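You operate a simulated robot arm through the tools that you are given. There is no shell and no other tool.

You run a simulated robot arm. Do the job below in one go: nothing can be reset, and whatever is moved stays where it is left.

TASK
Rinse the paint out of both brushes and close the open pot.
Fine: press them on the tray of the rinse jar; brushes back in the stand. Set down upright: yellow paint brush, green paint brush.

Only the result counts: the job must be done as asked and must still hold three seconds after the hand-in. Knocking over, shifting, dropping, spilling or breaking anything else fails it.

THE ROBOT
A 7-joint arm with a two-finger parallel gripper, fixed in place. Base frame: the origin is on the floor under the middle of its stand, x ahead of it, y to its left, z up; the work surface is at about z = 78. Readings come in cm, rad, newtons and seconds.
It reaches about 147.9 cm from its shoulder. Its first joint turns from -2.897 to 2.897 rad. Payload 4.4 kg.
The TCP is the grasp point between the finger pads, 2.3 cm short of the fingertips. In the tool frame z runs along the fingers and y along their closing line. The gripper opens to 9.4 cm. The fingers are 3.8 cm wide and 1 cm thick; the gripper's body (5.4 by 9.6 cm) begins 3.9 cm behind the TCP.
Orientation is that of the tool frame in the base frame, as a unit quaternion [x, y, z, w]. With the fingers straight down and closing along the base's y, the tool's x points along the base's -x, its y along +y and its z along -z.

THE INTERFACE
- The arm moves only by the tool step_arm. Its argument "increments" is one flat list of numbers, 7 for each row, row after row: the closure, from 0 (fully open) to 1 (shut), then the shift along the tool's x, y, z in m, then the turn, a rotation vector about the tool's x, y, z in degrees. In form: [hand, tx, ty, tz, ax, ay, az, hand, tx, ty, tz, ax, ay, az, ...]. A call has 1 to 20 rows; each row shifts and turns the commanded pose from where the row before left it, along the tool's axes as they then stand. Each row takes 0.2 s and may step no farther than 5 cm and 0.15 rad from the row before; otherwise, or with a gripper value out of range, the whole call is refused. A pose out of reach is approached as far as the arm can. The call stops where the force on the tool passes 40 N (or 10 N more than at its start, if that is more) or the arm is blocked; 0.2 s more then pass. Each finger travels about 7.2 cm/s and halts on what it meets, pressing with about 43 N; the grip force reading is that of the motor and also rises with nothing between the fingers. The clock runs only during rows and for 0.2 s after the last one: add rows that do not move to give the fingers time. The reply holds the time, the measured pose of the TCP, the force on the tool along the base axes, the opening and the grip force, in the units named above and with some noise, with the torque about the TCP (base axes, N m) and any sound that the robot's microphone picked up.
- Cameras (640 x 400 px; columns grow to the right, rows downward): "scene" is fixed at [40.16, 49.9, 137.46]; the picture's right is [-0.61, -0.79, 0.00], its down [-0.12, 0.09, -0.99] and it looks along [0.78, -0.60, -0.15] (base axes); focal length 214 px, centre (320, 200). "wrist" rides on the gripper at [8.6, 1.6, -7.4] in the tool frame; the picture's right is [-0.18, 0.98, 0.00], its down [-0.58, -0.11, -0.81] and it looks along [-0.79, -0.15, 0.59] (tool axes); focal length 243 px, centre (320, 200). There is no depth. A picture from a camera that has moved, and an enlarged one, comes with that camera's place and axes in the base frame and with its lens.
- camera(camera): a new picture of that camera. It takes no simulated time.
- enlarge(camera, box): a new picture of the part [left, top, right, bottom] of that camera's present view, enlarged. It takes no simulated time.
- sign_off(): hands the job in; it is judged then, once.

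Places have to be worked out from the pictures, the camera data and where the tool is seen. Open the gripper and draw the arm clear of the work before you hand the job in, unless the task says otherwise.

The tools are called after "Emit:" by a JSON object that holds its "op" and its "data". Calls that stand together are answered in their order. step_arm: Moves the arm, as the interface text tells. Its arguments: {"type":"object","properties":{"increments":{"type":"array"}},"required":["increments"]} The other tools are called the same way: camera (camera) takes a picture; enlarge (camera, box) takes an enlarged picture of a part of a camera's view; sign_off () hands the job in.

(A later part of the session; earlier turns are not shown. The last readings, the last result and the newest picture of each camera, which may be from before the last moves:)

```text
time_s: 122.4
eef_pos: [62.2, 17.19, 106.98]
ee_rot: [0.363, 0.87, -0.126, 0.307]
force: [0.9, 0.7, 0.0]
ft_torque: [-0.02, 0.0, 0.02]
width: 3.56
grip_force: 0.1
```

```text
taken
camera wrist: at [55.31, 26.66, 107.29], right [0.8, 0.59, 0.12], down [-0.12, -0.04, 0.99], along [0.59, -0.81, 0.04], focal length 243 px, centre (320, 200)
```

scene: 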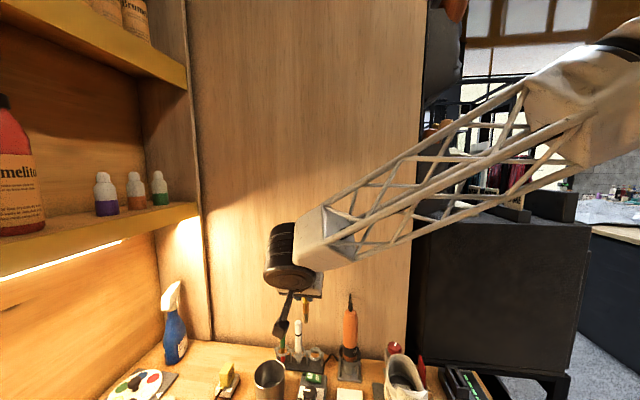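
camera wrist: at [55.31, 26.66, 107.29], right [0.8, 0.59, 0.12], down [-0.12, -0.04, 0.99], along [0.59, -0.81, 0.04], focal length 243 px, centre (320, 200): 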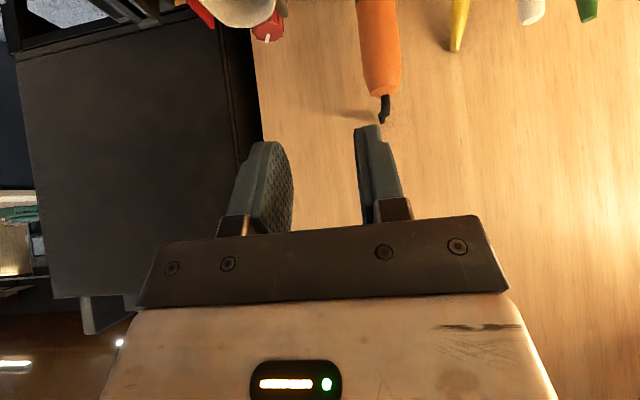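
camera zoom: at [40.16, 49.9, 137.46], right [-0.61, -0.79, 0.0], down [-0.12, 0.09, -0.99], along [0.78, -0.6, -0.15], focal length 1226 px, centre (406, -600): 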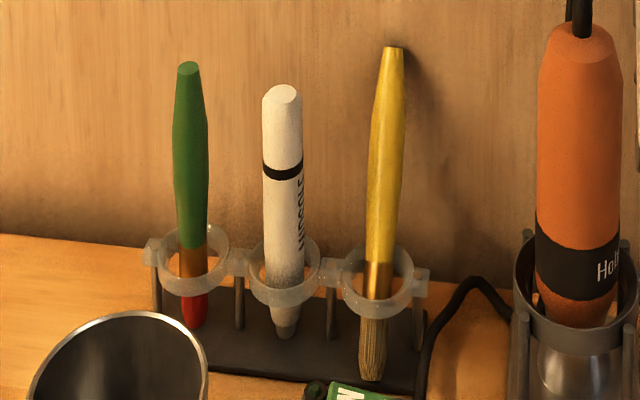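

The yellow brush leans about 17° (top toward the wall). I'll straighten it: come back above it with a 20° tilt, take it near the top, and set it vertical.

Emit:
{"op": "step_arm", "data": {"increments": [0.62, 0, 0.0408, 0, 0, 0, 0, 0.62, 0, 0.0408, 0, 0, 0, 0, 0.62, 0, 0.0408, 0, 0, 0, 0, 0.62, 0, 0.0408, 0, 0, 0, 0, 0.62, 0, 0, 0, 0, 6.27, 0, 0.62, 0, 0, 0, 0, 6.27, 0, 0.62, 0, 0, 0, 0, 6.27, 0, 0.62, -0.0338, 0, 0.0187, 0, 0, 0, 0.62, -0.0338, 0, 0.0187, 0, 0, 0, 0.62, -0.0338, 0, 0.0187, 0, 0, 0, 0.62, -0.0338, 0, 0.0187, 0, 0, 0, 0.62, 0, 0, 0, 0, 0, 0]}}

Emit:
{"op": "camera", "data": {"camera": "wrist"}}

Emit:
{"op": "enlarge", "data": {"camera": "scene", "box": [255, 280, 355, 380]}}

```text
time_s: 125.0
eef_pos: [84.9, 17.77, 104.68]
ee_rot: [0.378, 0.909, -0.066, 0.161]
force: [0.1, 0.4, -0.2]
ft_torque: [0.06, 0.03, -0.02]
width: 3.59
grip_force: 0.1
```

```text
taken
camera wrist: at [78.4, 26.78, 108.68], right [0.82, 0.57, 0.07], down [0.11, -0.27, 0.96], along [0.56, -0.78, -0.29], focal length 243 px, centre (320, 200)
```

wrist: 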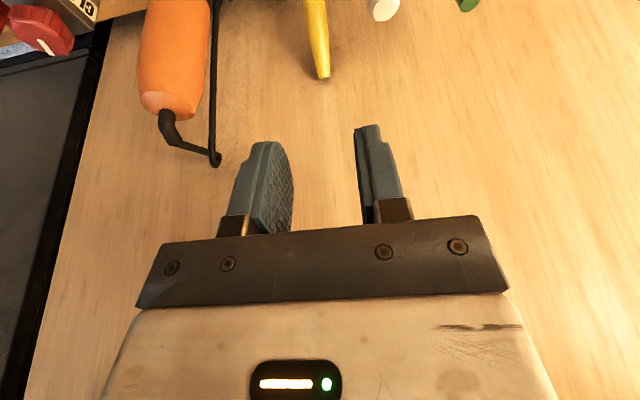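

```text
4.00 times, centred on (305, 330) of scene
camera zoom: at [40.16, 49.9, 137.46], right [-0.61, -0.79, 0.0], down [-0.12, 0.09, -0.99], along [0.78, -0.6, -0.15], focal length 858 px, centre (380, -320)
```

zoom: 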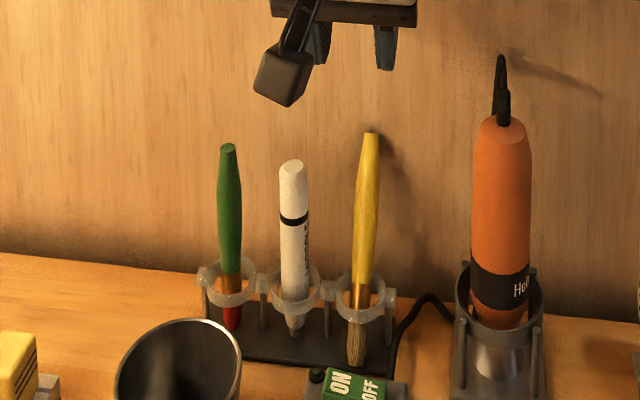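

The views triangulate the brush top near n≈54 (almost at the wall), i.e. it leans ~28–30°. I'll grip just its top end with the fingertips; first I approach closer and check the view.

Emit:
{"op": "step_arm", "data": {"increments": [0.62, -0.0038, -0.0008, 0.0333, 0, 0, 0, 0.62, -0.0038, -0.0008, 0.0333, 0, 0, 0, 0.62, 0, 0, 0, 0, 0, 0]}}

Emit:
{"op": "camera", "data": {"camera": "wrist"}}

Emit:
{"op": "enlarge", "data": {"camera": "scene", "box": [265, 280, 355, 360]}}

```text
time_s: 125.8
eef_pos: [86.86, 15.6, 98.71]
ee_rot: [0.379, 0.909, -0.065, 0.162]
force: [0.7, -0.4, 0.2]
ft_torque: [0.0, -0.01, 0.02]
width: 3.59
grip_force: 0.0
```

```text
taken
camera wrist: at [80.36, 24.55, 102.7], right [0.82, 0.57, 0.07], down [0.11, -0.27, 0.96], along [0.56, -0.78, -0.28], focal length 243 px, centre (320, 200)
```

wrist: 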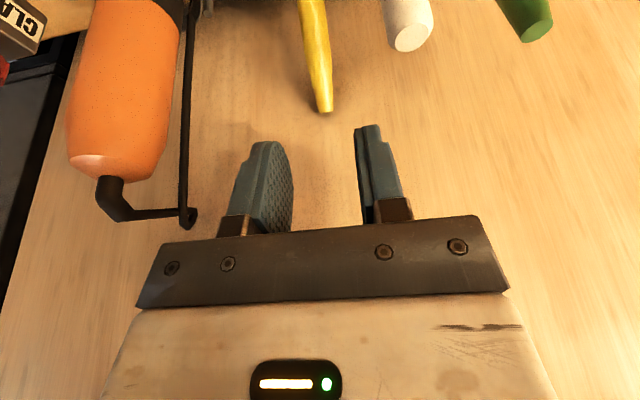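

```text
5.00 times, centred on (310, 320) of scene
camera zoom: at [40.16, 49.9, 137.46], right [-0.61, -0.79, 0.0], down [-0.12, 0.09, -0.99], along [0.78, -0.6, -0.15], focal length 1072 px, centre (370, -400)
```

zoom: 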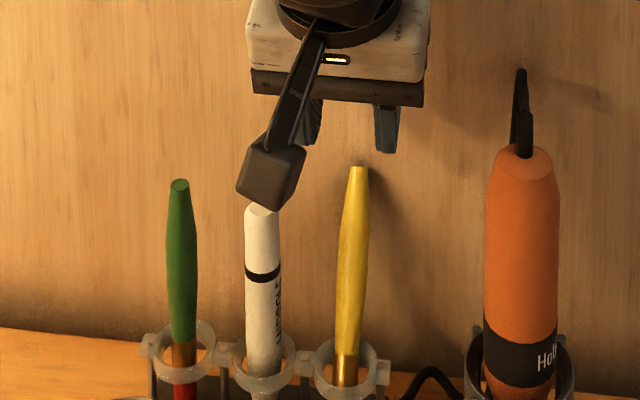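

Approaching further: I shift slightly toward the wall and lower 4 cm, then check.

Emit:
{"op": "step_arm", "data": {"increments": [0.62, 0.0022, 0, 0.0205, 0, 0, 0, 0.62, 0.0021, 0, 0.0205, 0, 0, 0, 0.62, 0, 0, 0, 0, 0, 0]}}

Emit:
{"op": "camera", "data": {"camera": "wrist"}}

Emit:
{"op": "enlarge", "data": {"camera": "scene", "box": [265, 290, 355, 370]}}

```text
time_s: 126.6
eef_pos: [87.53, 14.89, 94.69]
ee_rot: [0.379, 0.909, -0.065, 0.161]
force: [-0.7, -0.4, 0.0]
ft_torque: [-0.03, 0.02, -0.02]
width: 3.58
grip_force: 0.0
```

```text
taken
camera wrist: at [81.03, 23.84, 98.66], right [0.82, 0.57, 0.07], down [0.11, -0.27, 0.96], along [0.56, -0.78, -0.29], focal length 243 px, centre (320, 200)
```

wrist: 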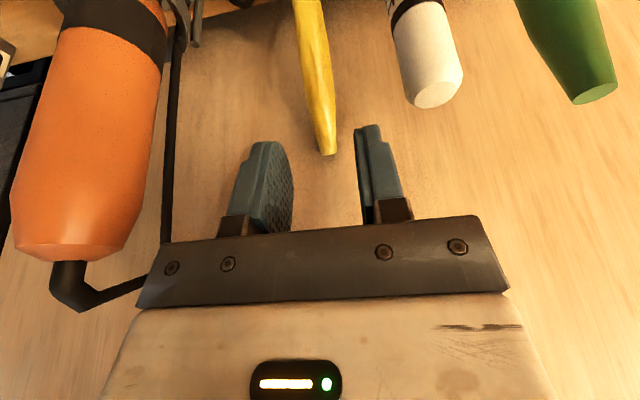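

```text
5.00 times, centred on (310, 330) of scene
camera zoom: at [40.16, 49.9, 137.46], right [-0.61, -0.79, 0.0], down [-0.12, 0.09, -0.99], along [0.78, -0.6, -0.15], focal length 1072 px, centre (370, -450)
```

zoom: 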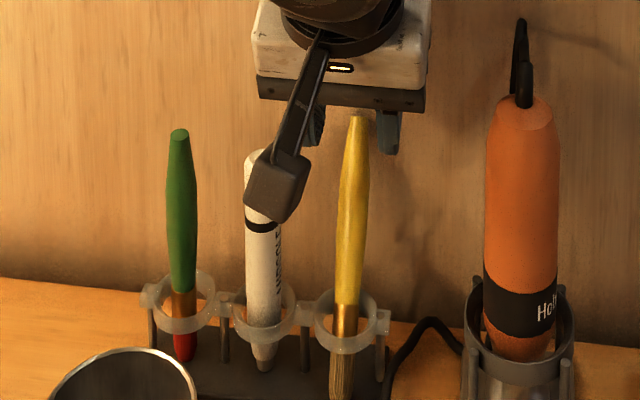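

Good alignment. I descend the last 3 cm so the fingertips straddle the brush's top end, then close.

Emit:
{"op": "step_arm", "data": {"increments": [0.62, 0.0033, 0, 0.0148, 0, 0, 0, 0.62, 0.0033, 0, 0.0148, 0, 0, 0, 0.62, 0, 0, 0, 0, 0, 0]}}

Emit:
{"op": "camera", "data": {"camera": "wrist"}}

Emit:
{"op": "enlarge", "data": {"camera": "wrist", "box": [230, 80, 430, 220]}}

```text
time_s: 127.4
eef_pos: [87.83, 14.75, 91.89]
ee_rot: [0.379, 0.909, -0.066, 0.161]
force: [-0.1, 0.0, 0.3]
ft_torque: [-0.02, 0.02, -0.01]
width: 3.54
grip_force: 0.0
```

```text
taken
camera wrist: at [81.32, 23.59, 95.7], right [0.82, 0.57, 0.07], down [0.11, -0.27, 0.96], along [0.56, -0.78, -0.29], focal length 243 px, centre (320, 200)
```

wrist: 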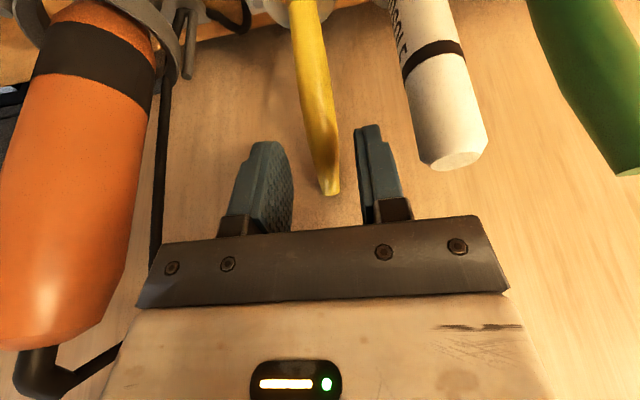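

```text
2.86 times, centred on (330, 150) of wrist
camera zoom: at [81.32, 23.59, 95.7], right [0.82, 0.57, 0.07], down [0.11, -0.27, 0.96], along [0.56, -0.78, -0.29], focal length 693 px, centre (291, 343)
```

zoom: 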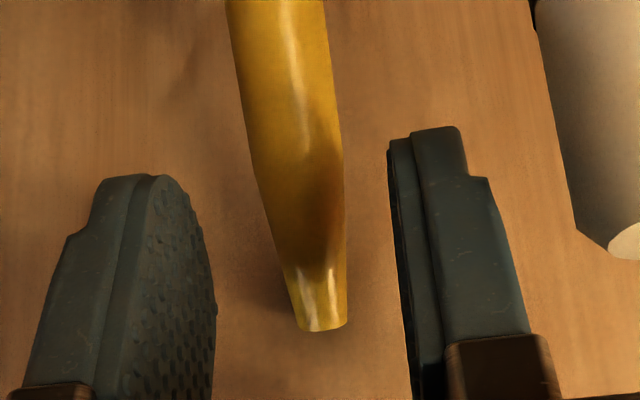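

The brush end lies between the pads. I close on it.

Emit:
{"op": "step_arm", "data": {"increments": [1, 0, 0, 0, 0, 0, 0, 1, 0, 0, 0, 0, 0, 0, 1, 0, 0, 0, 0, 0, 0]}}

Emit:
{"op": "enlarge", "data": {"camera": "wrist", "box": [230, 60, 430, 220]}}

```text
time_s: 128.2
eef_pos: [87.81, 14.65, 91.77]
ee_rot: [0.379, 0.909, -0.066, 0.161]
force: [-0.2, -0.5, -0.3]
ft_torque: [0.0, 0.03, 0.01]
width: 0.0
grip_force: 42.5
```

```text
2.50 times, centred on (330, 140) of wrist
camera zoom: at [81.32, 23.59, 95.7], right [0.82, 0.57, 0.07], down [0.11, -0.27, 0.96], along [0.56, -0.78, -0.29], focal length 606 px, centre (295, 350)
```

zoom: 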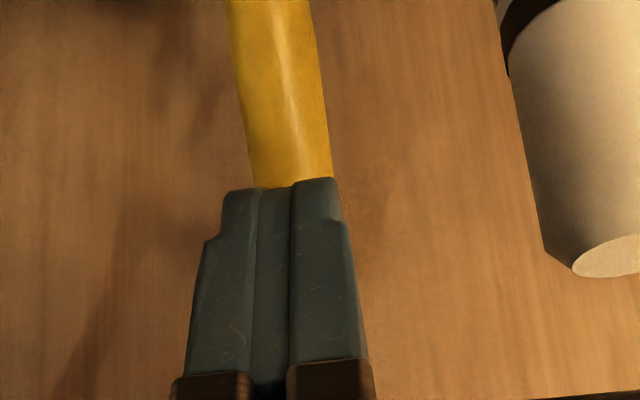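

The fingers closed on nothing: the brush passes just beyond the fingertips on the wall side. I reopen, shift 1.2 cm toward the wall and 0.8 cm down.

Emit:
{"op": "step_arm", "data": {"increments": [0.62, 0, 0, 0, 0, 0, 0, 0.62, 0, 0, 0, 0, 0, 0, 0.62, -0.0043, 0, 0.0058, 0, 0, 0, 0.62, -0.0043, 0, 0.0058, 0, 0, 0, 0.62, 0, 0, 0, 0, 0, 0]}}

Emit:
{"op": "enlarge", "data": {"camera": "wrist", "box": [230, 80, 430, 220]}}

Emit:
{"op": "enlarge", "data": {"camera": "scene", "box": [275, 290, 355, 370]}}

```text
time_s: 129.4
eef_pos: [88.73, 13.84, 90.89]
ee_rot: [0.379, 0.909, -0.065, 0.161]
force: [-0.6, -0.6, 0.0]
ft_torque: [-0.03, 0.01, -0.03]
width: 3.56
grip_force: 0.2
```

```text
2.86 times, centred on (330, 150) of wrist
camera zoom: at [82.2, 22.71, 94.87], right [0.82, 0.57, 0.07], down [0.11, -0.27, 0.96], along [0.56, -0.78, -0.29], focal length 693 px, centre (291, 343)
```

zoom: 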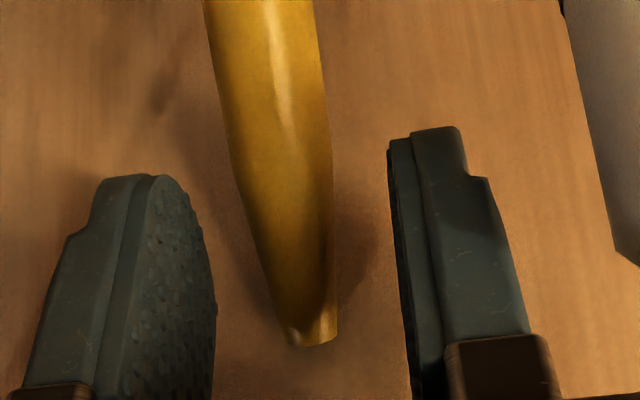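

```text
5.00 times, centred on (315, 330) of scene
camera zoom: at [40.16, 49.9, 137.46], right [-0.61, -0.79, 0.0], down [-0.12, 0.09, -0.99], along [0.78, -0.6, -0.15], focal length 1072 px, centre (345, -450)
```

zoom: 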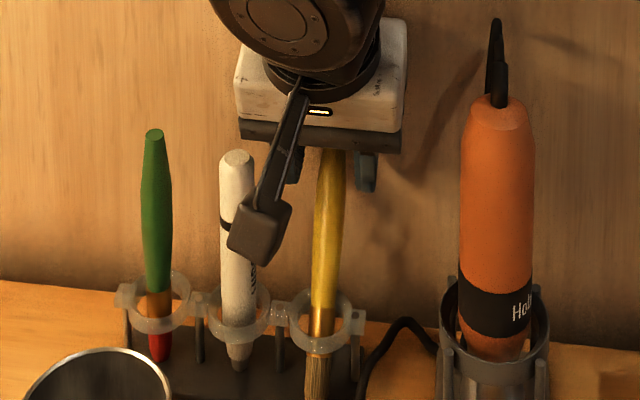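

Now the brush end should lie inside the pad area. I close again.

Emit:
{"op": "step_arm", "data": {"increments": [1, 0, 0, 0, 0, 0, 0, 1, 0, 0, 0, 0, 0, 0, 1, 0, 0, 0, 0, 0, 0]}}

Emit:
{"op": "enlarge", "data": {"camera": "wrist", "box": [230, 60, 430, 220]}}

```text
time_s: 130.2
eef_pos: [88.6, 13.88, 90.8]
ee_rot: [0.379, 0.909, -0.066, 0.162]
force: [-0.3, -0.7, 0.9]
ft_torque: [-0.02, -0.03, 0.0]
width: 1.22
grip_force: 42.9
```

```text
2.50 times, centred on (330, 140) of wrist
camera zoom: at [82.19, 22.73, 94.88], right [0.82, 0.57, 0.07], down [0.11, -0.27, 0.96], along [0.56, -0.78, -0.29], focal length 606 px, centre (295, 350)
```

zoom: 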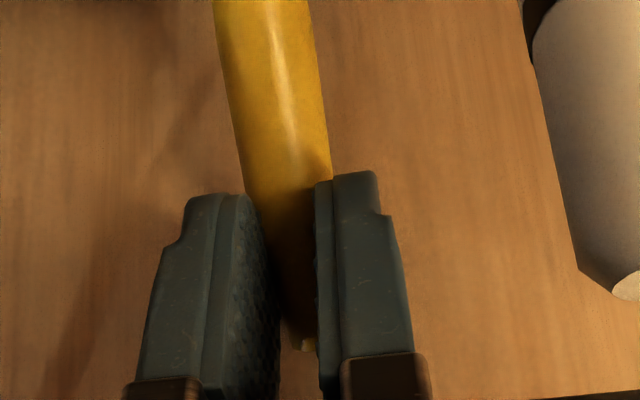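

Gripped at the top end (1.2 cm). I now raise it 4 mm and rotate it upright in small combined steps, keeping the ring level fixed.

Emit:
{"op": "step_arm", "data": {"increments": [1, -0.00137, 0, -0.00376, 0, 0, 0, 1, 0.00578, 0, -0.00388, 0, -4, 0, 1, 0.0055, 0, -0.00428, 0, -4, 0, 1, 0.00518, 0, -0.00465, 0, -4, 0, 1, 0, 0, 0, 0, 0, 0]}}

Emit:
{"op": "enlarge", "data": {"camera": "scene", "box": [265, 300, 345, 380]}}

Emit:
{"op": "enlarge", "data": {"camera": "wrist", "box": [160, 0, 480, 2]}}

```text
time_s: 131.4
eef_pos: [87.32, 15.32, 91.96]
ee_rot: [0.37, 0.887, -0.104, 0.255]
force: [1.1, -0.3, 15.8]
ft_torque: [0.28, 0.28, 0.02]
width: 1.2
grip_force: 43.2
```

```text
5.00 times, centred on (305, 340) of scene
camera zoom: at [40.16, 49.9, 137.46], right [-0.61, -0.79, 0.0], down [-0.12, 0.09, -0.99], along [0.78, -0.6, -0.15], focal length 1072 px, centre (395, -500)
```

zoom: 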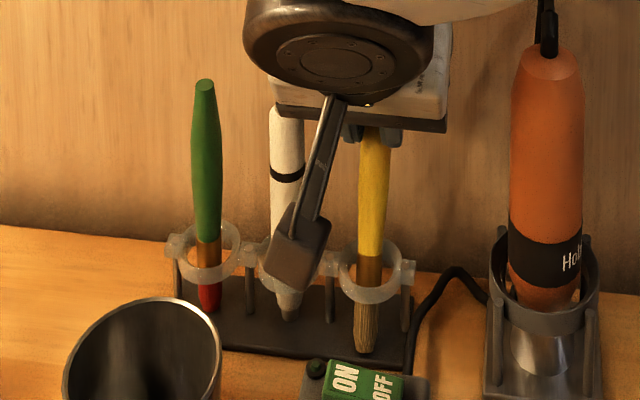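

```text
2.00 times, centred on (320, 1) of wrist
camera zoom: at [80.38, 24.6, 93.59], right [0.81, 0.58, 0.1], down [-0.04, -0.13, 0.99], along [0.59, -0.8, -0.08], focal length 485 px, centre (320, 598)
```

zoom: 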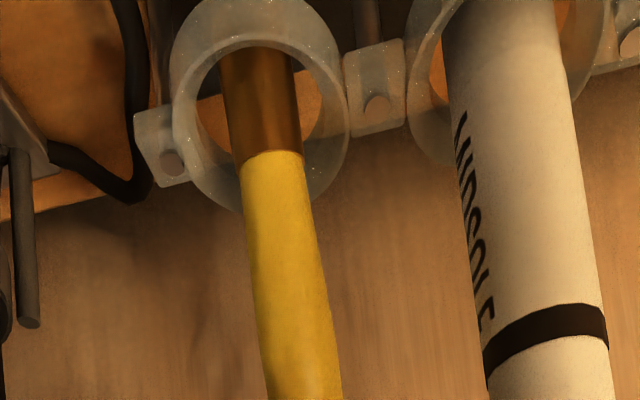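

The tip presses on the base (16 N vertical), so I lift 6 mm before continuing the rotation.

Emit:
{"op": "step_arm", "data": {"increments": [1, -0.0032, 0, -0.0051, 0, 0, 0, 1, 0, 0, 0, 0, 0, 0]}}

Emit:
{"op": "enlarge", "data": {"camera": "scene", "box": [265, 300, 345, 380]}}

```text
time_s: 132.0
eef_pos: [87.18, 15.3, 92.24]
ee_rot: [0.37, 0.888, -0.105, 0.254]
force: [3.8, -5.0, -6.5]
ft_torque: [-0.68, -0.5, 0.04]
width: 1.21
grip_force: 42.6
```

```text
5.00 times, centred on (305, 340) of scene
camera zoom: at [40.16, 49.9, 137.46], right [-0.61, -0.79, 0.0], down [-0.12, 0.09, -0.99], along [0.78, -0.6, -0.15], focal length 1072 px, centre (395, -500)
```

zoom: 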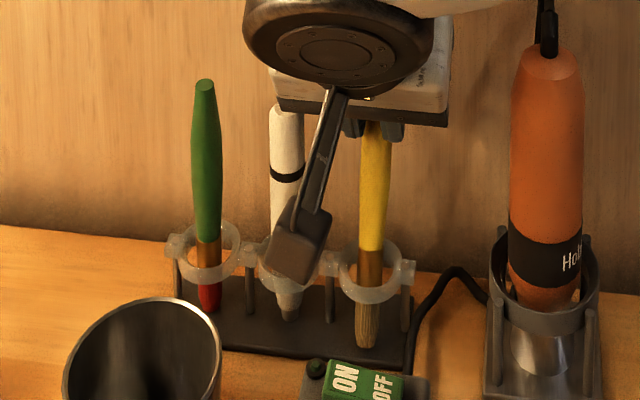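

Now the ring is rubbing on its room side. I relieve it by moving 4 mm toward the wall.

Emit:
{"op": "step_arm", "data": {"increments": [1, -0.0034, 0, 0.0021, 0, 0, 0, 1, 0, 0, 0, 0, 0, 0]}}

Emit:
{"op": "enlarge", "data": {"camera": "wrist", "box": [160, 0, 480, 2]}}

```text
time_s: 132.6
eef_pos: [87.57, 15.02, 92.31]
ee_rot: [0.37, 0.887, -0.104, 0.255]
force: [-0.2, -0.2, 0.5]
ft_torque: [-0.03, -0.01, 0.01]
width: 1.2
grip_force: 42.8
```

```text
2.00 times, centred on (320, 1) of wrist
camera zoom: at [80.64, 24.32, 94.08], right [0.81, 0.58, 0.1], down [-0.03, -0.13, 0.99], along [0.59, -0.8, -0.08], focal length 485 px, centre (320, 598)
```

zoom: 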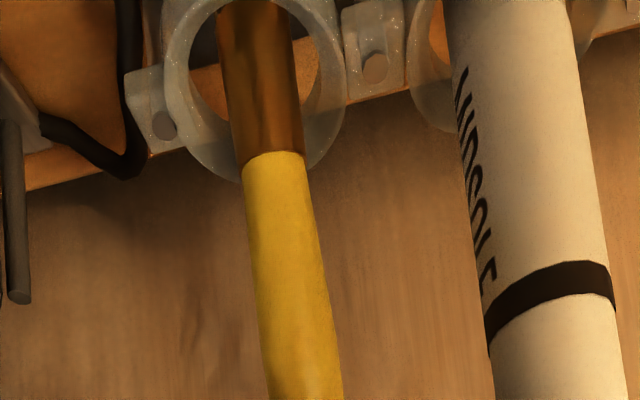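

Free again. I continue rotating upright in two more steps and check the force.

Emit:
{"op": "step_arm", "data": {"increments": [1, 0.00455, 0, -0.00461, 0, -4, 0, 1, 0.00433, 0, -0.00476, 0, -4, 0, 1, 0, 0, 0, 0, 0, 0]}}

Emit:
{"op": "enlarge", "data": {"camera": "scene", "box": [265, 300, 345, 380]}}

Emit:
{"op": "enlarge", "data": {"camera": "wrist", "box": [160, 0, 480, 2]}}

```text
time_s: 133.4
eef_pos: [86.58, 15.92, 92.64]
ee_rot: [0.362, 0.867, -0.13, 0.316]
force: [-0.5, -0.3, -0.8]
ft_torque: [0.0, -0.01, -0.01]
width: 1.2
grip_force: 43.1
```

```text
5.00 times, centred on (305, 340) of scene
camera zoom: at [40.16, 49.9, 137.46], right [-0.61, -0.79, 0.0], down [-0.12, 0.09, -0.99], along [0.78, -0.6, -0.15], focal length 1072 px, centre (395, -500)
```

zoom: 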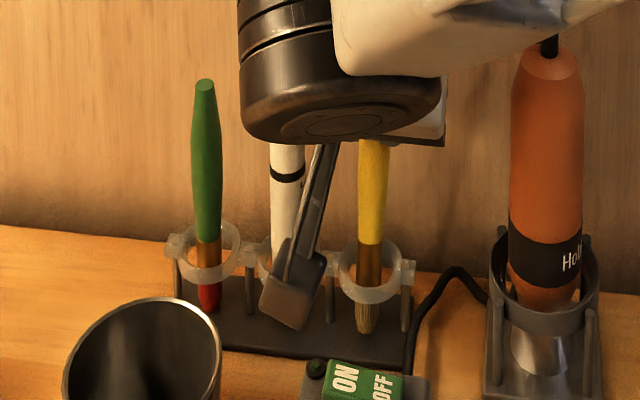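

```text
2.00 times, centred on (320, 1) of wrist
camera zoom: at [79.65, 25.33, 92.71], right [0.8, 0.59, 0.12], down [-0.13, -0.03, 0.99], along [0.59, -0.81, 0.06], focal length 485 px, centre (320, 598)
```

zoom: 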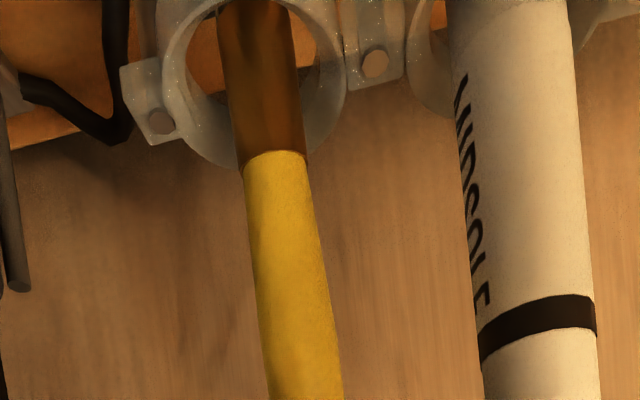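

No forces; about 8° remain. I finish the rotation with two more steps.

Emit:
{"op": "step_arm", "data": {"increments": [1, 0.00418, 0, -0.00482, 0, -4, 0, 1, 0.00404, 0, -0.00488, 0, -4, 0, 1, 0, 0, 0, 0, 0, 0]}}

Emit:
{"op": "enlarge", "data": {"camera": "scene", "box": [265, 300, 345, 380]}}

Emit:
{"op": "enlarge", "data": {"camera": "wrist", "box": [0, 0, 640, 2]}}

```text
time_s: 134.2
eef_pos: [85.71, 16.83, 92.78]
ee_rot: [0.352, 0.843, -0.155, 0.376]
force: [0.4, -0.3, -0.5]
ft_torque: [0.01, -0.01, -0.02]
width: 1.2
grip_force: 42.6
```

```text
5.00 times, centred on (305, 340) of scene
camera zoom: at [40.16, 49.9, 137.46], right [-0.61, -0.79, 0.0], down [-0.12, 0.09, -0.99], along [0.78, -0.6, -0.15], focal length 1072 px, centre (395, -500)
```

zoom: 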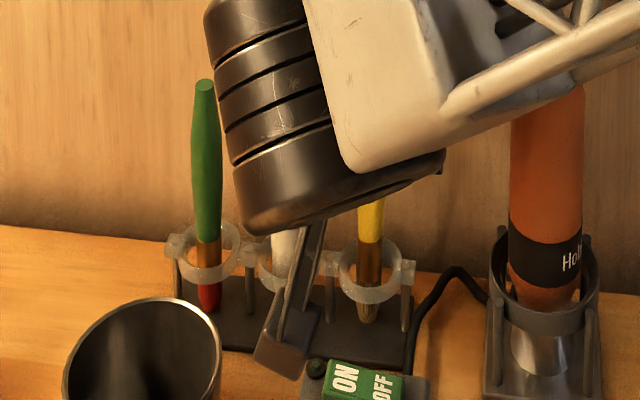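

```text
1.00 times, centred on (320, 1) of wrist (not enlarged: the box is as wide or as high as the picture)
camera zoom: at [78.85, 26.14, 91.29], right [0.78, 0.6, 0.14], down [-0.23, 0.07, 0.97], along [0.58, -0.79, 0.19], focal length 243 px, centre (320, 399)
```

zoom: 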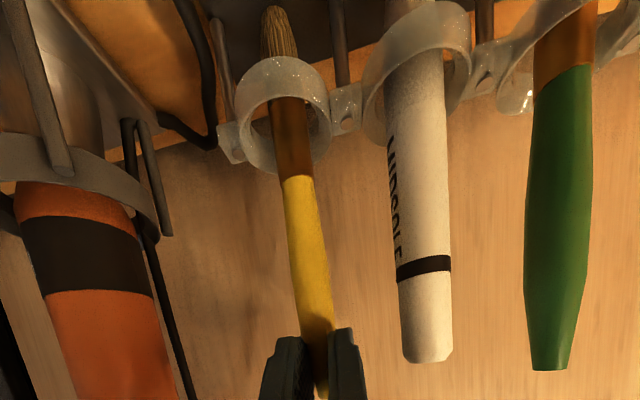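

Vertical check against the marker: about 5° lean toward the wall and 2.5° along the row remain. I correct both.

Emit:
{"op": "step_arm", "data": {"increments": [1, 0.00502, 0, -0.00557, 0, -5, 0, 1, 0, 0.004, 0, 1.5, 0, -2.0, 1, 0, 0, 0, 0, 0, 0]}}

Emit:
{"op": "enlarge", "data": {"camera": "scene", "box": [285, 320, 345, 380]}}

Emit:
{"op": "enlarge", "data": {"camera": "wrist", "box": [0, 0, 640, 2]}}

```text
time_s: 135.0
eef_pos: [85.52, 17.71, 92.76]
ee_rot: [0.335, 0.829, -0.188, 0.406]
force: [-0.5, 0.1, -0.2]
ft_torque: [0.0, -0.04, 0.01]
width: 1.21
grip_force: 43.0
```

```text
6.67 times, centred on (315, 350) of scene
camera zoom: at [40.16, 49.9, 137.46], right [-0.61, -0.79, 0.0], down [-0.12, 0.09, -0.99], along [0.78, -0.6, -0.15], focal length 1430 px, centre (353, -800)
```

zoom: 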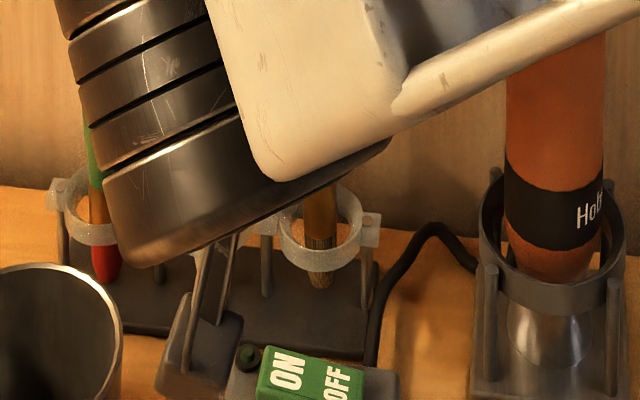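

```text
1.00 times, centred on (320, 1) of wrist (not enlarged: the box is as wide or as high as the picture)
camera zoom: at [78.63, 26.79, 90.28], right [0.78, 0.62, 0.11], down [-0.26, 0.16, 0.95], along [0.57, -0.77, 0.28], focal length 243 px, centre (320, 399)
```

zoom: 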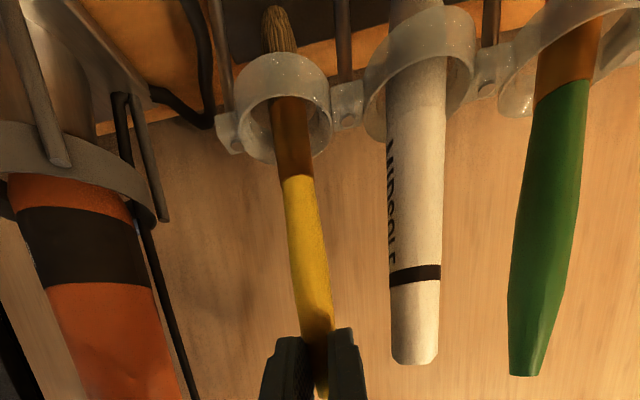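

The brush is now vertical within about 3°. I lower it in small steps until it rests on the base.

Emit:
{"op": "step_arm", "data": {"increments": [1, 0.0032, 0, 0.0024, 0, 0, 0, 1, 0, 0, 0, 0, 0, 0]}}

Emit:
{"op": "step_arm", "data": {"increments": [1, 0.0024, 0, 0.0018, 0, 0, 0, 1, 0, 0, 0, 0, 0, 0]}}

Emit:
{"op": "enlarge", "data": {"camera": "scene", "box": [285, 320, 345, 380]}}

```text
time_s: 135.6
eef_pos: [85.48, 17.63, 92.38]
ee_rot: [0.336, 0.829, -0.189, 0.404]
force: [0.2, 0.1, 0.2]
ft_torque: [0.0, 0.02, 0.01]
width: 1.19
grip_force: 43.0
```

```text
time_s: 136.2
eef_pos: [85.52, 17.66, 92.21]
ee_rot: [0.336, 0.829, -0.189, 0.406]
force: [-1.1, -0.2, 6.6]
ft_torque: [-0.02, 0.08, 0.01]
width: 1.19
grip_force: 43.0
```

```text
6.67 times, centred on (315, 350) of scene
camera zoom: at [40.16, 49.9, 137.46], right [-0.61, -0.79, 0.0], down [-0.12, 0.09, -0.99], along [0.78, -0.6, -0.15], focal length 1430 px, centre (353, -800)
```

zoom: 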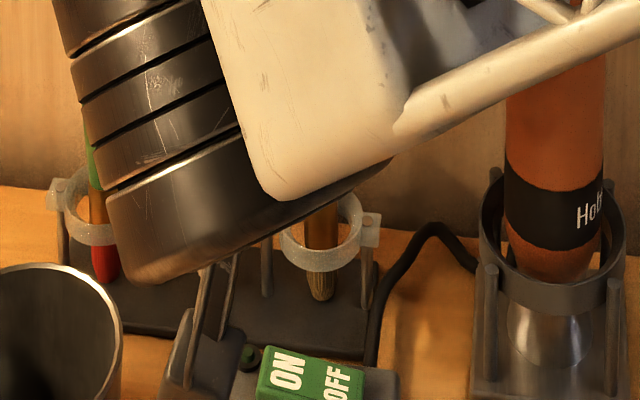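

The tip rests on the base (6.6 N). I ease off a touch and open the fingers slightly.

Emit:
{"op": "step_arm", "data": {"increments": [1, -0.0004, 0, -0.0003, 0, 0, 0, 1, 0, 0, 0, 0, 0, 0]}}

Emit:
{"op": "step_arm", "data": {"increments": [0.78, 0, 0, 0, 0, 0, 0, 0.78, 0, 0, 0, 0, 0, 0]}}

Emit:
{"op": "enlarge", "data": {"camera": "wrist", "box": [0, 0, 640, 2]}}

Emit:
{"op": "enlarge", "data": {"camera": "scene", "box": [285, 320, 345, 380]}}

```text
time_s: 136.8
eef_pos: [85.5, 17.56, 92.15]
ee_rot: [0.335, 0.83, -0.188, 0.405]
force: [0.1, 0.5, 7.0]
ft_torque: [-0.12, -0.09, 0.01]
width: 1.2
grip_force: 43.1
```

```text
time_s: 137.4
eef_pos: [85.49, 17.56, 92.14]
ee_rot: [0.336, 0.83, -0.188, 0.404]
force: [-0.5, -0.5, -0.5]
ft_torque: [-0.02, 0.03, 0.01]
width: 2.06
grip_force: 0.1
```

```text
1.00 times, centred on (320, 1) of wrist (not enlarged: the box is as wide or as high as the picture)
camera zoom: at [78.6, 26.71, 89.6], right [0.78, 0.62, 0.11], down [-0.26, 0.16, 0.95], along [0.57, -0.77, 0.28], focal length 243 px, centre (320, 399)
```

zoom: 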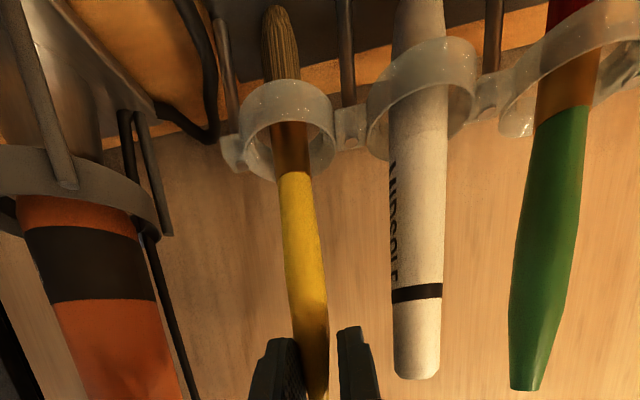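

```text
6.67 times, centred on (315, 350) of scene
camera zoom: at [40.16, 49.9, 137.46], right [-0.61, -0.79, 0.0], down [-0.12, 0.09, -0.99], along [0.78, -0.6, -0.15], focal length 1430 px, centre (353, -800)
```

zoom: 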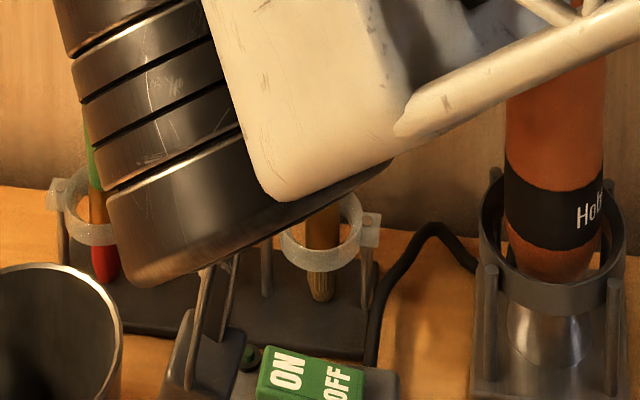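

I open further and check that the brush stays upright before retreating.

Emit:
{"op": "step_arm", "data": {"increments": [0.62, 0, 0, 0, 0, 0, 0, 0.62, 0, 0, 0, 0, 0, 0, 0.62, 0, 0, 0, 0, 0, 0]}}

Emit:
{"op": "enlarge", "data": {"camera": "wrist", "box": [0, 0, 640, 2]}}

```text
time_s: 138.2
eef_pos: [85.5, 17.46, 92.13]
ee_rot: [0.336, 0.83, -0.188, 0.405]
force: [-0.2, 0.2, 0.0]
ft_torque: [0.03, 0.0, 0.01]
width: 3.57
grip_force: 0.0
```

```text
1.00 times, centred on (320, 1) of wrist (not enlarged: the box is as wide or as high as the picture)
camera zoom: at [78.61, 26.72, 89.62], right [0.78, 0.62, 0.11], down [-0.26, 0.16, 0.95], along [0.57, -0.77, 0.28], focal length 243 px, centre (320, 399)
```

zoom: 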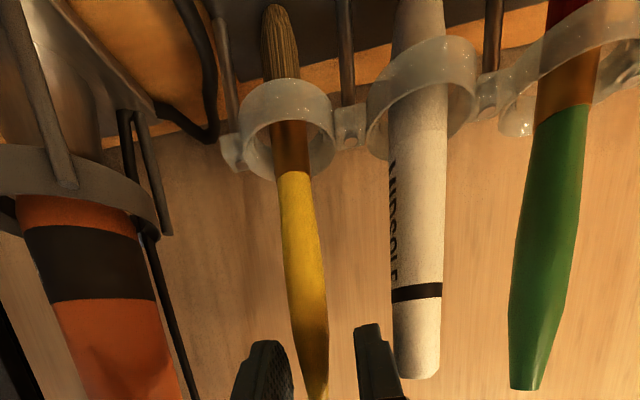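

It stands upright on its own. I retreat and verify from the scene camera.

Emit:
{"op": "step_arm", "data": {"increments": [0.62, 0, 0, -0.015, 0, 0, 0, 0.62, 0, 0, -0.02, 0, 0, 0, 0.62, 0, 0, -0.03, 0, 0, 0, 0.62, 0, 0, -0.04, 0, 0, 0, 0.62, 0, 0, -0.04, 0, 0, 0, 0.62, -0.03, -0.01, -0.03, 0, 0, 0, 0.62, -0.03, -0.01, -0.03, 0, 0, 0]}}

Emit:
{"op": "enlarge", "data": {"camera": "scene", "box": [255, 295, 355, 375]}}

Emit:
{"op": "camera", "data": {"camera": "wrist"}}

```text
time_s: 139.8
eef_pos: [75.38, 25.73, 109.23]
ee_rot: [0.336, 0.83, -0.189, 0.404]
force: [0.3, 0.6, 0.4]
ft_torque: [-0.03, -0.03, -0.02]
width: 3.56
grip_force: 0.0
```

```text
5.00 times, centred on (305, 335) of scene
camera zoom: at [40.16, 49.9, 137.46], right [-0.61, -0.79, 0.0], down [-0.12, 0.09, -0.99], along [0.78, -0.6, -0.15], focal length 1072 px, centre (395, -475)
```

zoom: 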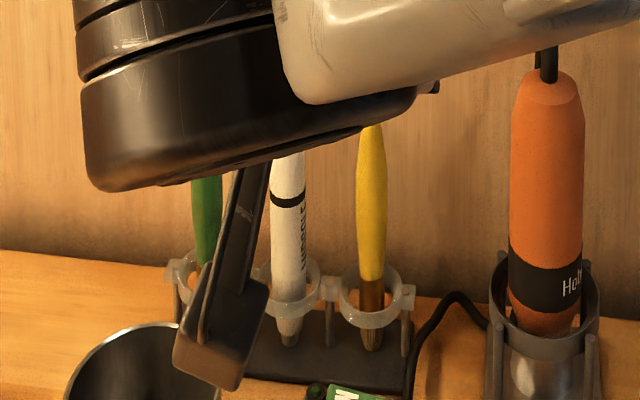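

```text
taken
camera wrist: at [68.55, 34.89, 106.76], right [0.78, 0.62, 0.11], down [-0.26, 0.16, 0.95], along [0.57, -0.77, 0.28], focal length 243 px, centre (320, 200)
```

wrist: 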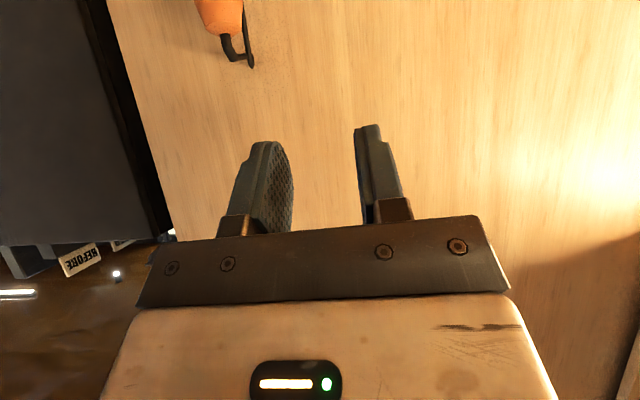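

The yellow brush is upright in its ring. Next the green brush: I restore the hand to the 15° tilt and move above it with the fingers at ~4.7 cm.

Emit:
{"op": "step_arm", "data": {"increments": [0.5, 0, 0, 0, -1.5, 0, 2.0, 0.5, 0, 0, 0, 0, 7.6, 0, 0.5, 0, 0, 0, 0, 7.6, 0, 0.5, 0, 0, 0, 0, 7.6, 0, 0.5, 0, 0, 0, 0, 7.6, 0, 0.5, 0, 0, 0, 0, 7.6, 0, 0.5, -0.0221, 0.0222, 0.027, 0, 0, 0, 0.5, -0.0221, 0.0222, 0.027, 0, 0, 0, 0.5, -0.0221, 0.0222, 0.027, 0, 0, 0, 0.5, -0.0221, 0.0222, 0.027, 0, 0, 0, 0.5, -0.0221, 0.0222, 0.027, 0, 0, 0, 0.5, 0, 0, 0, 0, 0, 0]}}

Emit:
{"op": "camera", "data": {"camera": "wrist"}}

Emit:
{"op": "enlarge", "data": {"camera": "scene", "box": [255, 275, 355, 375]}}

```text
time_s: 142.4
eef_pos: [93.43, 23.42, 99.24]
ee_rot: [0.382, 0.915, -0.048, 0.122]
force: [0.9, 0.0, -0.3]
ft_torque: [-0.01, 0.02, -0.03]
width: 4.67
grip_force: 0.2
```

```text
taken
camera wrist: at [87.22, 32.09, 104.12], right [0.82, 0.57, 0.05], down [0.17, -0.33, 0.93], along [0.54, -0.76, -0.37], focal length 243 px, centre (320, 200)
```

wrist: 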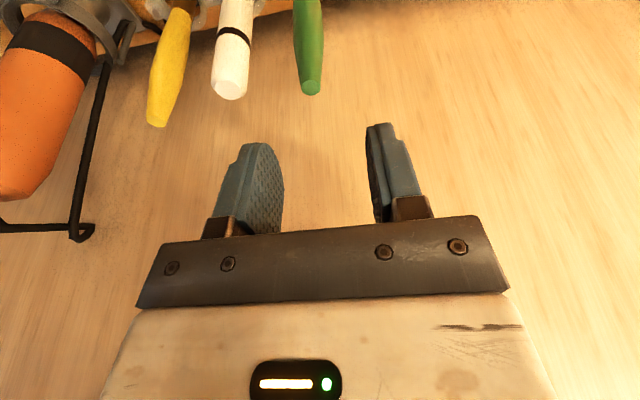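

```text
4.00 times, centred on (305, 325) of scene
camera zoom: at [40.16, 49.9, 137.46], right [-0.61, -0.79, 0.0], down [-0.12, 0.09, -0.99], along [0.78, -0.6, -0.15], focal length 858 px, centre (380, -300)
```

zoom: 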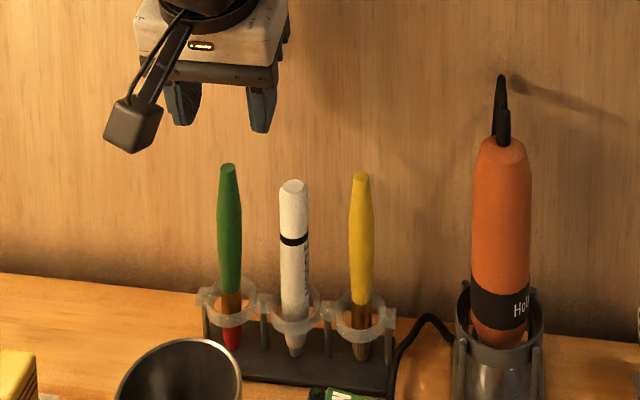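

Yellow is upright. The green tip is at (93.2, 23.6); I descend with a 0.3 cm correction and then close.

Emit:
{"op": "step_arm", "data": {"increments": [0.5, 0.0084, 0, 0.0274, 0, 0, 0, 0.5, 0.0084, 0, 0.0274, 0, 0, 0, 0.5, 0.0084, 0, 0.0274, 0, 0, 0, 0.5, 0, 0, 0, 0, 0, 0]}}

Emit:
{"op": "camera", "data": {"camera": "wrist"}}

```text
time_s: 143.4
eef_pos: [93.28, 23.83, 90.53]
ee_rot: [0.382, 0.915, -0.049, 0.122]
force: [0.4, -0.1, 0.5]
ft_torque: [0.0, -0.02, -0.02]
width: 4.71
grip_force: 0.1
```

```text
taken
camera wrist: at [87.04, 32.36, 95.48], right [0.82, 0.57, 0.05], down [0.17, -0.33, 0.93], along [0.54, -0.76, -0.37], focal length 243 px, centre (320, 200)
```

wrist: 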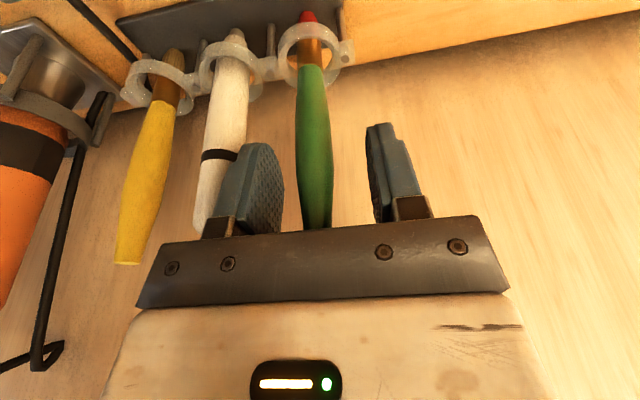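

Green is between the pads. I close, then lift straight up slowly.

Emit:
{"op": "step_arm", "data": {"increments": [1, 0, 0, 0, 0, 0, 0, 1, 0, 0, 0, 0, 0, 0, 1, 0, 0, 0, 0, 0, 0, 1, -0.0026, 0, -0.00966, 0, 0, 0, 1, -0.0039, 0, -0.0145, 0, 0, 0, 1, -0.0052, 0, -0.0193, 0, 0, 0, 1, -0.0065, 0, -0.0242, 0, 0, 0, 1, -0.0104, 0, -0.0386, 0, 0, 0, 1, -0.0104, 0, -0.0386, 0, 0, 0, 1, 0, 0, 0, 0, 0, 0]}}

Emit:
{"op": "camera", "data": {"camera": "wrist"}}

Emit:
{"op": "enlarge", "data": {"camera": "scene", "box": [225, 240, 385, 380]}}

```text
time_s: 145.6
eef_pos: [93.16, 23.66, 105.51]
ee_rot: [0.382, 0.915, -0.048, 0.121]
force: [0.0, 0.0, 0.2]
ft_torque: [-0.02, -0.01, -0.01]
width: 1.51
grip_force: 42.9
```

```text
taken
camera wrist: at [86.99, 32.28, 110.46], right [0.82, 0.57, 0.05], down [0.17, -0.33, 0.93], along [0.54, -0.76, -0.37], focal length 243 px, centre (320, 200)
```

wrist: 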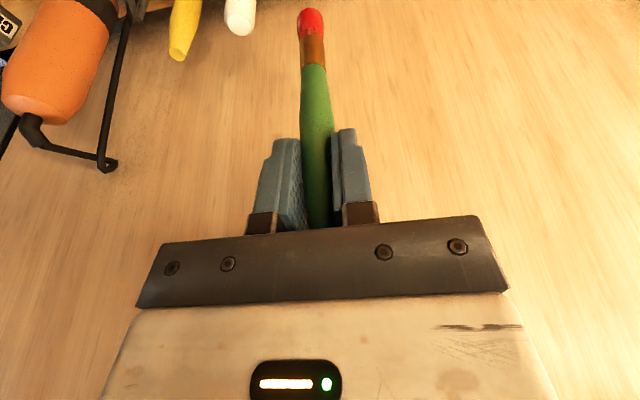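

```text
2.86 times, centred on (305, 310) of scene
camera zoom: at [40.16, 49.9, 137.46], right [-0.61, -0.79, 0.0], down [-0.12, 0.09, -0.99], along [0.78, -0.6, -0.15], focal length 613 px, centre (363, -114)
```

zoom: 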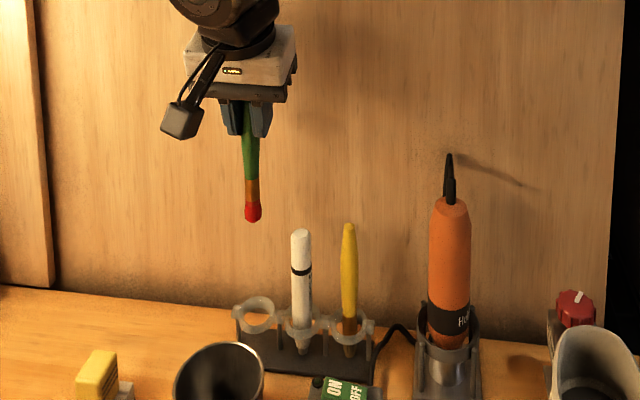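

The green brush is out (its wet red paint now shows). I carry it away from the wall and over to the rinse jar, turning the hand gradually on the way.

Emit:
{"op": "step_arm", "data": {"increments": [1, 0.0322, 0, -0.0086, 0, 0, 0, 1, 0.0322, 0, -0.0086, 0, 0, 0, 1, 0.0322, 0, -0.0086, 0, 0, 0, 1, 0.04091, 0.0052, -0.01365, -2.016, 0, -7.525, 1, 0.03985, 0.01098, -0.01337, -2.016, 0, -7.525, 1, 0.03804, 0.01657, -0.01288, -2.016, 0, -7.525, 1, 0.03551, 0.02185, -0.01221, -2.016, 0, -7.525, 1, 0.03232, 0.02672, -0.01135, -2.016, 0, -7.525, 1, 0.02851, 0.0311, -0.01033, -2.016, 0, -7.525, 1, 0.02417, 0.03491, -0.00917, -2.016, 0, -7.525, 1, 0.01937, 0.03807, -0.00788, -2.016, 0, -7.525, 1, 0.0142, 0.04053, -0.0065, -2.016, 0, -7.525, 1, 0.00875, 0.04225, -0.00504, -2.016, 0, -7.525, 1, 0.00314, 0.04318, -0.00353, -2.016, 0, -7.525, 1, -0.00255, 0.04331, -0.00201, -2.016, 0, -7.525, 1, -0.00821, 0.04266, -0.00049, -2.016, 0, -7.525, 1, -0.01371, 0.04121, 0.00098, -2.016, 0, -7.525, 1, -0.019, 0.039, 0.0024, -2.016, 0, -7.525, 1, -0.02393, 0.03606, 0.00372, -2.016, 0, -7.525, 1, -0.02844, 0.03246, 0.00493, -2.016, 0, -7.525]}}

Emit:
{"op": "camera", "data": {"camera": "wrist"}}

Emit:
{"op": "enlarge", "data": {"camera": "wrist", "box": [120, 0, 520, 2]}}

```text
time_s: 149.8
eef_pos: [40.87, 88.82, 110.27]
ee_rot: [-0.685, 0.717, 0.09, 0.096]
force: [-0.6, 0.6, -0.5]
ft_torque: [-0.05, 0.0, 0.02]
width: 1.54
grip_force: 43.4
```

```text
taken
camera wrist: at [38.63, 78.94, 115.1], right [-0.97, 0.22, 0.05], down [0.12, 0.34, 0.93], along [0.19, 0.91, -0.36], focal length 243 px, centre (320, 200)
```

wrist: 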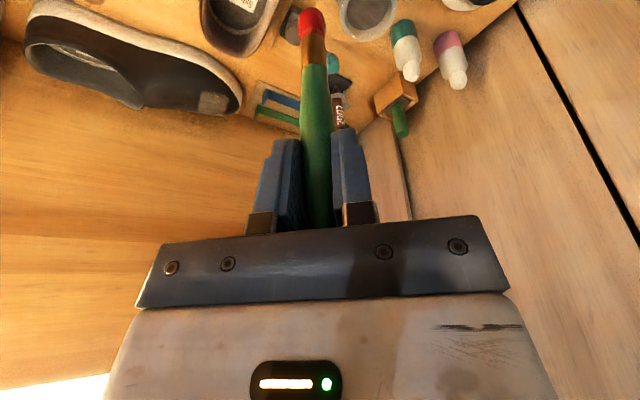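

```text
1.60 times, centred on (320, 1) of wrist
camera zoom: at [38.63, 78.94, 115.1], right [-0.97, 0.22, 0.05], down [0.12, 0.34, 0.93], along [0.19, 0.91, -0.36], focal length 388 px, centre (320, 518)
```

zoom: 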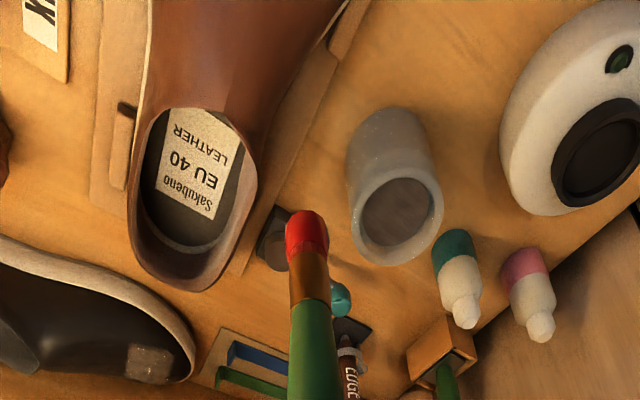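

Jar confirmed at (35.7, 98.2). I move the brush over its centre and lower to just above the rim.

Emit:
{"op": "step_arm", "data": {"increments": [1, -0.0301, 0.0185, 0.0081, 0, 0, 0, 1, -0.0301, 0.0185, 0.0081, 0, 0, 0, 1, -0.0301, 0.0185, 0.0081, 0, 0, 0, 1, 0.0091, 0, 0.0338, 0, 0, 0, 1, 0.0091, 0, 0.0338, 0, 0, 0, 1, 0.0091, 0, 0.0338, 0, 0, 0, 1, 0, 0, 0, 0, 0, 0]}}

Emit:
{"op": "enlarge", "data": {"camera": "wrist", "box": [160, 0, 480, 2]}}

```text
time_s: 151.4
eef_pos: [35.91, 98.55, 99.55]
ee_rot: [-0.684, 0.717, 0.09, 0.096]
force: [-0.3, -0.5, 0.0]
ft_torque: [0.01, -0.02, -0.01]
width: 1.48
grip_force: 42.9
```

```text
2.00 times, centred on (320, 1) of wrist
camera zoom: at [33.58, 88.53, 104.47], right [-0.97, 0.22, 0.05], down [0.12, 0.35, 0.93], along [0.19, 0.91, -0.36], focal length 485 px, centre (320, 598)
```

zoom: 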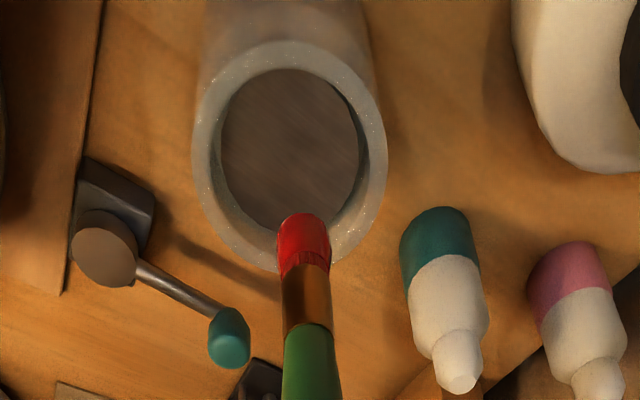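

Tip is centred over the tray. I lower 2.8 cm and then press in small steps.

Emit:
{"op": "step_arm", "data": {"increments": [1, 0.0036, 0, 0.0135, 0, 0, 0, 1, 0.0036, 0, 0.0135, 0, 0, 0, 1, 0, 0, 0, 0, 0, 0]}}

Emit:
{"op": "step_arm", "data": {"increments": [1, 0.0009, 0, 0.0034, 0, 0, 0, 1, 0, 0, 0, 0, 0, 0]}}

Emit:
{"op": "step_arm", "data": {"increments": [1, 0.0009, 0, 0.0034, 0, 0, 0, 1, 0, 0, 0, 0, 0, 0]}}

Emit:
{"op": "enlarge", "data": {"camera": "wrist", "box": [160, 0, 480, 2]}}

```text
time_s: 152.2
eef_pos: [35.83, 98.66, 96.73]
ee_rot: [-0.684, 0.717, 0.09, 0.096]
force: [1.0, -0.1, -0.2]
ft_torque: [-0.02, 0.0, 0.01]
width: 1.51
grip_force: 43.1
```

```text
time_s: 152.8
eef_pos: [35.75, 98.65, 96.41]
ee_rot: [-0.684, 0.718, 0.09, 0.096]
force: [0.1, 0.3, -0.7]
ft_torque: [0.0, -0.02, 0.04]
width: 1.5
grip_force: 43.0
```

```text
time_s: 153.4
eef_pos: [35.78, 98.62, 96.17]
ee_rot: [-0.684, 0.717, 0.09, 0.097]
force: [0.3, 0.1, 0.5]
ft_torque: [0.02, -0.04, 0.0]
width: 1.48
grip_force: 43.1
```

```text
2.00 times, centred on (320, 1) of wrist
camera zoom: at [33.58, 88.54, 100.98], right [-0.97, 0.22, 0.05], down [0.12, 0.34, 0.93], along [0.19, 0.91, -0.36], focal length 485 px, centre (320, 598)
```

zoom: 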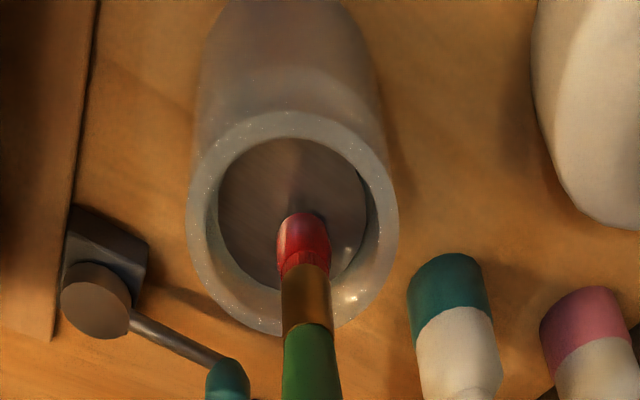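

Almost in contact. I continue in small steps.

Emit:
{"op": "step_arm", "data": {"increments": [1, 0.0008, 0, 0.0029, 0, 0, 0, 1, 0, 0, 0, 0, 0, 0]}}

Emit:
{"op": "step_arm", "data": {"increments": [1, 0.0008, 0, 0.0029, 0, 0, 0, 1, 0, 0, 0, 0, 0, 0]}}

Emit:
{"op": "step_arm", "data": {"increments": [1, 0.0008, 0, 0.0029, 0, 0, 0, 1, 0, 0, 0, 0, 0, 0]}}

Emit:
{"op": "enlarge", "data": {"camera": "wrist", "box": [160, 0, 480, 2]}}

```text
time_s: 154.0
eef_pos: [35.73, 98.6, 95.76]
ee_rot: [-0.684, 0.718, 0.091, 0.096]
force: [-0.4, 1.1, 0.0]
ft_torque: [0.05, -0.05, 0.0]
width: 1.48
grip_force: 43.2
```

```text
time_s: 154.6
eef_pos: [35.79, 98.62, 95.52]
ee_rot: [-0.684, 0.717, 0.091, 0.096]
force: [0.4, -0.9, 11.2]
ft_torque: [-0.13, -0.02, 0.0]
width: 1.48
grip_force: 43.0
```

```text
time_s: 155.2
eef_pos: [35.78, 98.64, 95.54]
ee_rot: [-0.684, 0.718, 0.09, 0.098]
force: [-0.4, 0.0, 32.1]
ft_torque: [0.07, -0.02, 0.02]
width: 1.47
grip_force: 43.8
```

```text
2.00 times, centred on (320, 1) of wrist
camera zoom: at [33.59, 88.55, 100.33], right [-0.97, 0.22, 0.05], down [0.12, 0.34, 0.93], along [0.19, 0.91, -0.36], focal length 485 px, centre (320, 598)
```

zoom: 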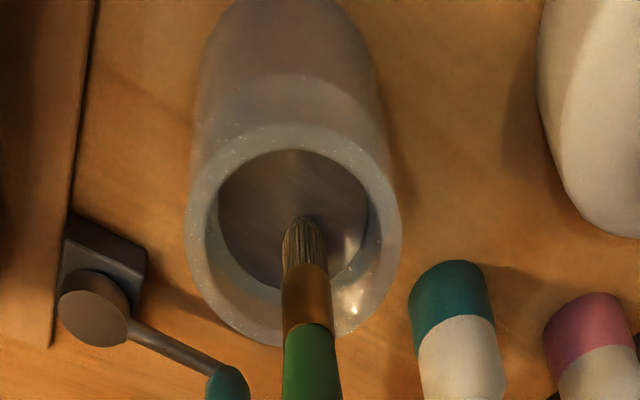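

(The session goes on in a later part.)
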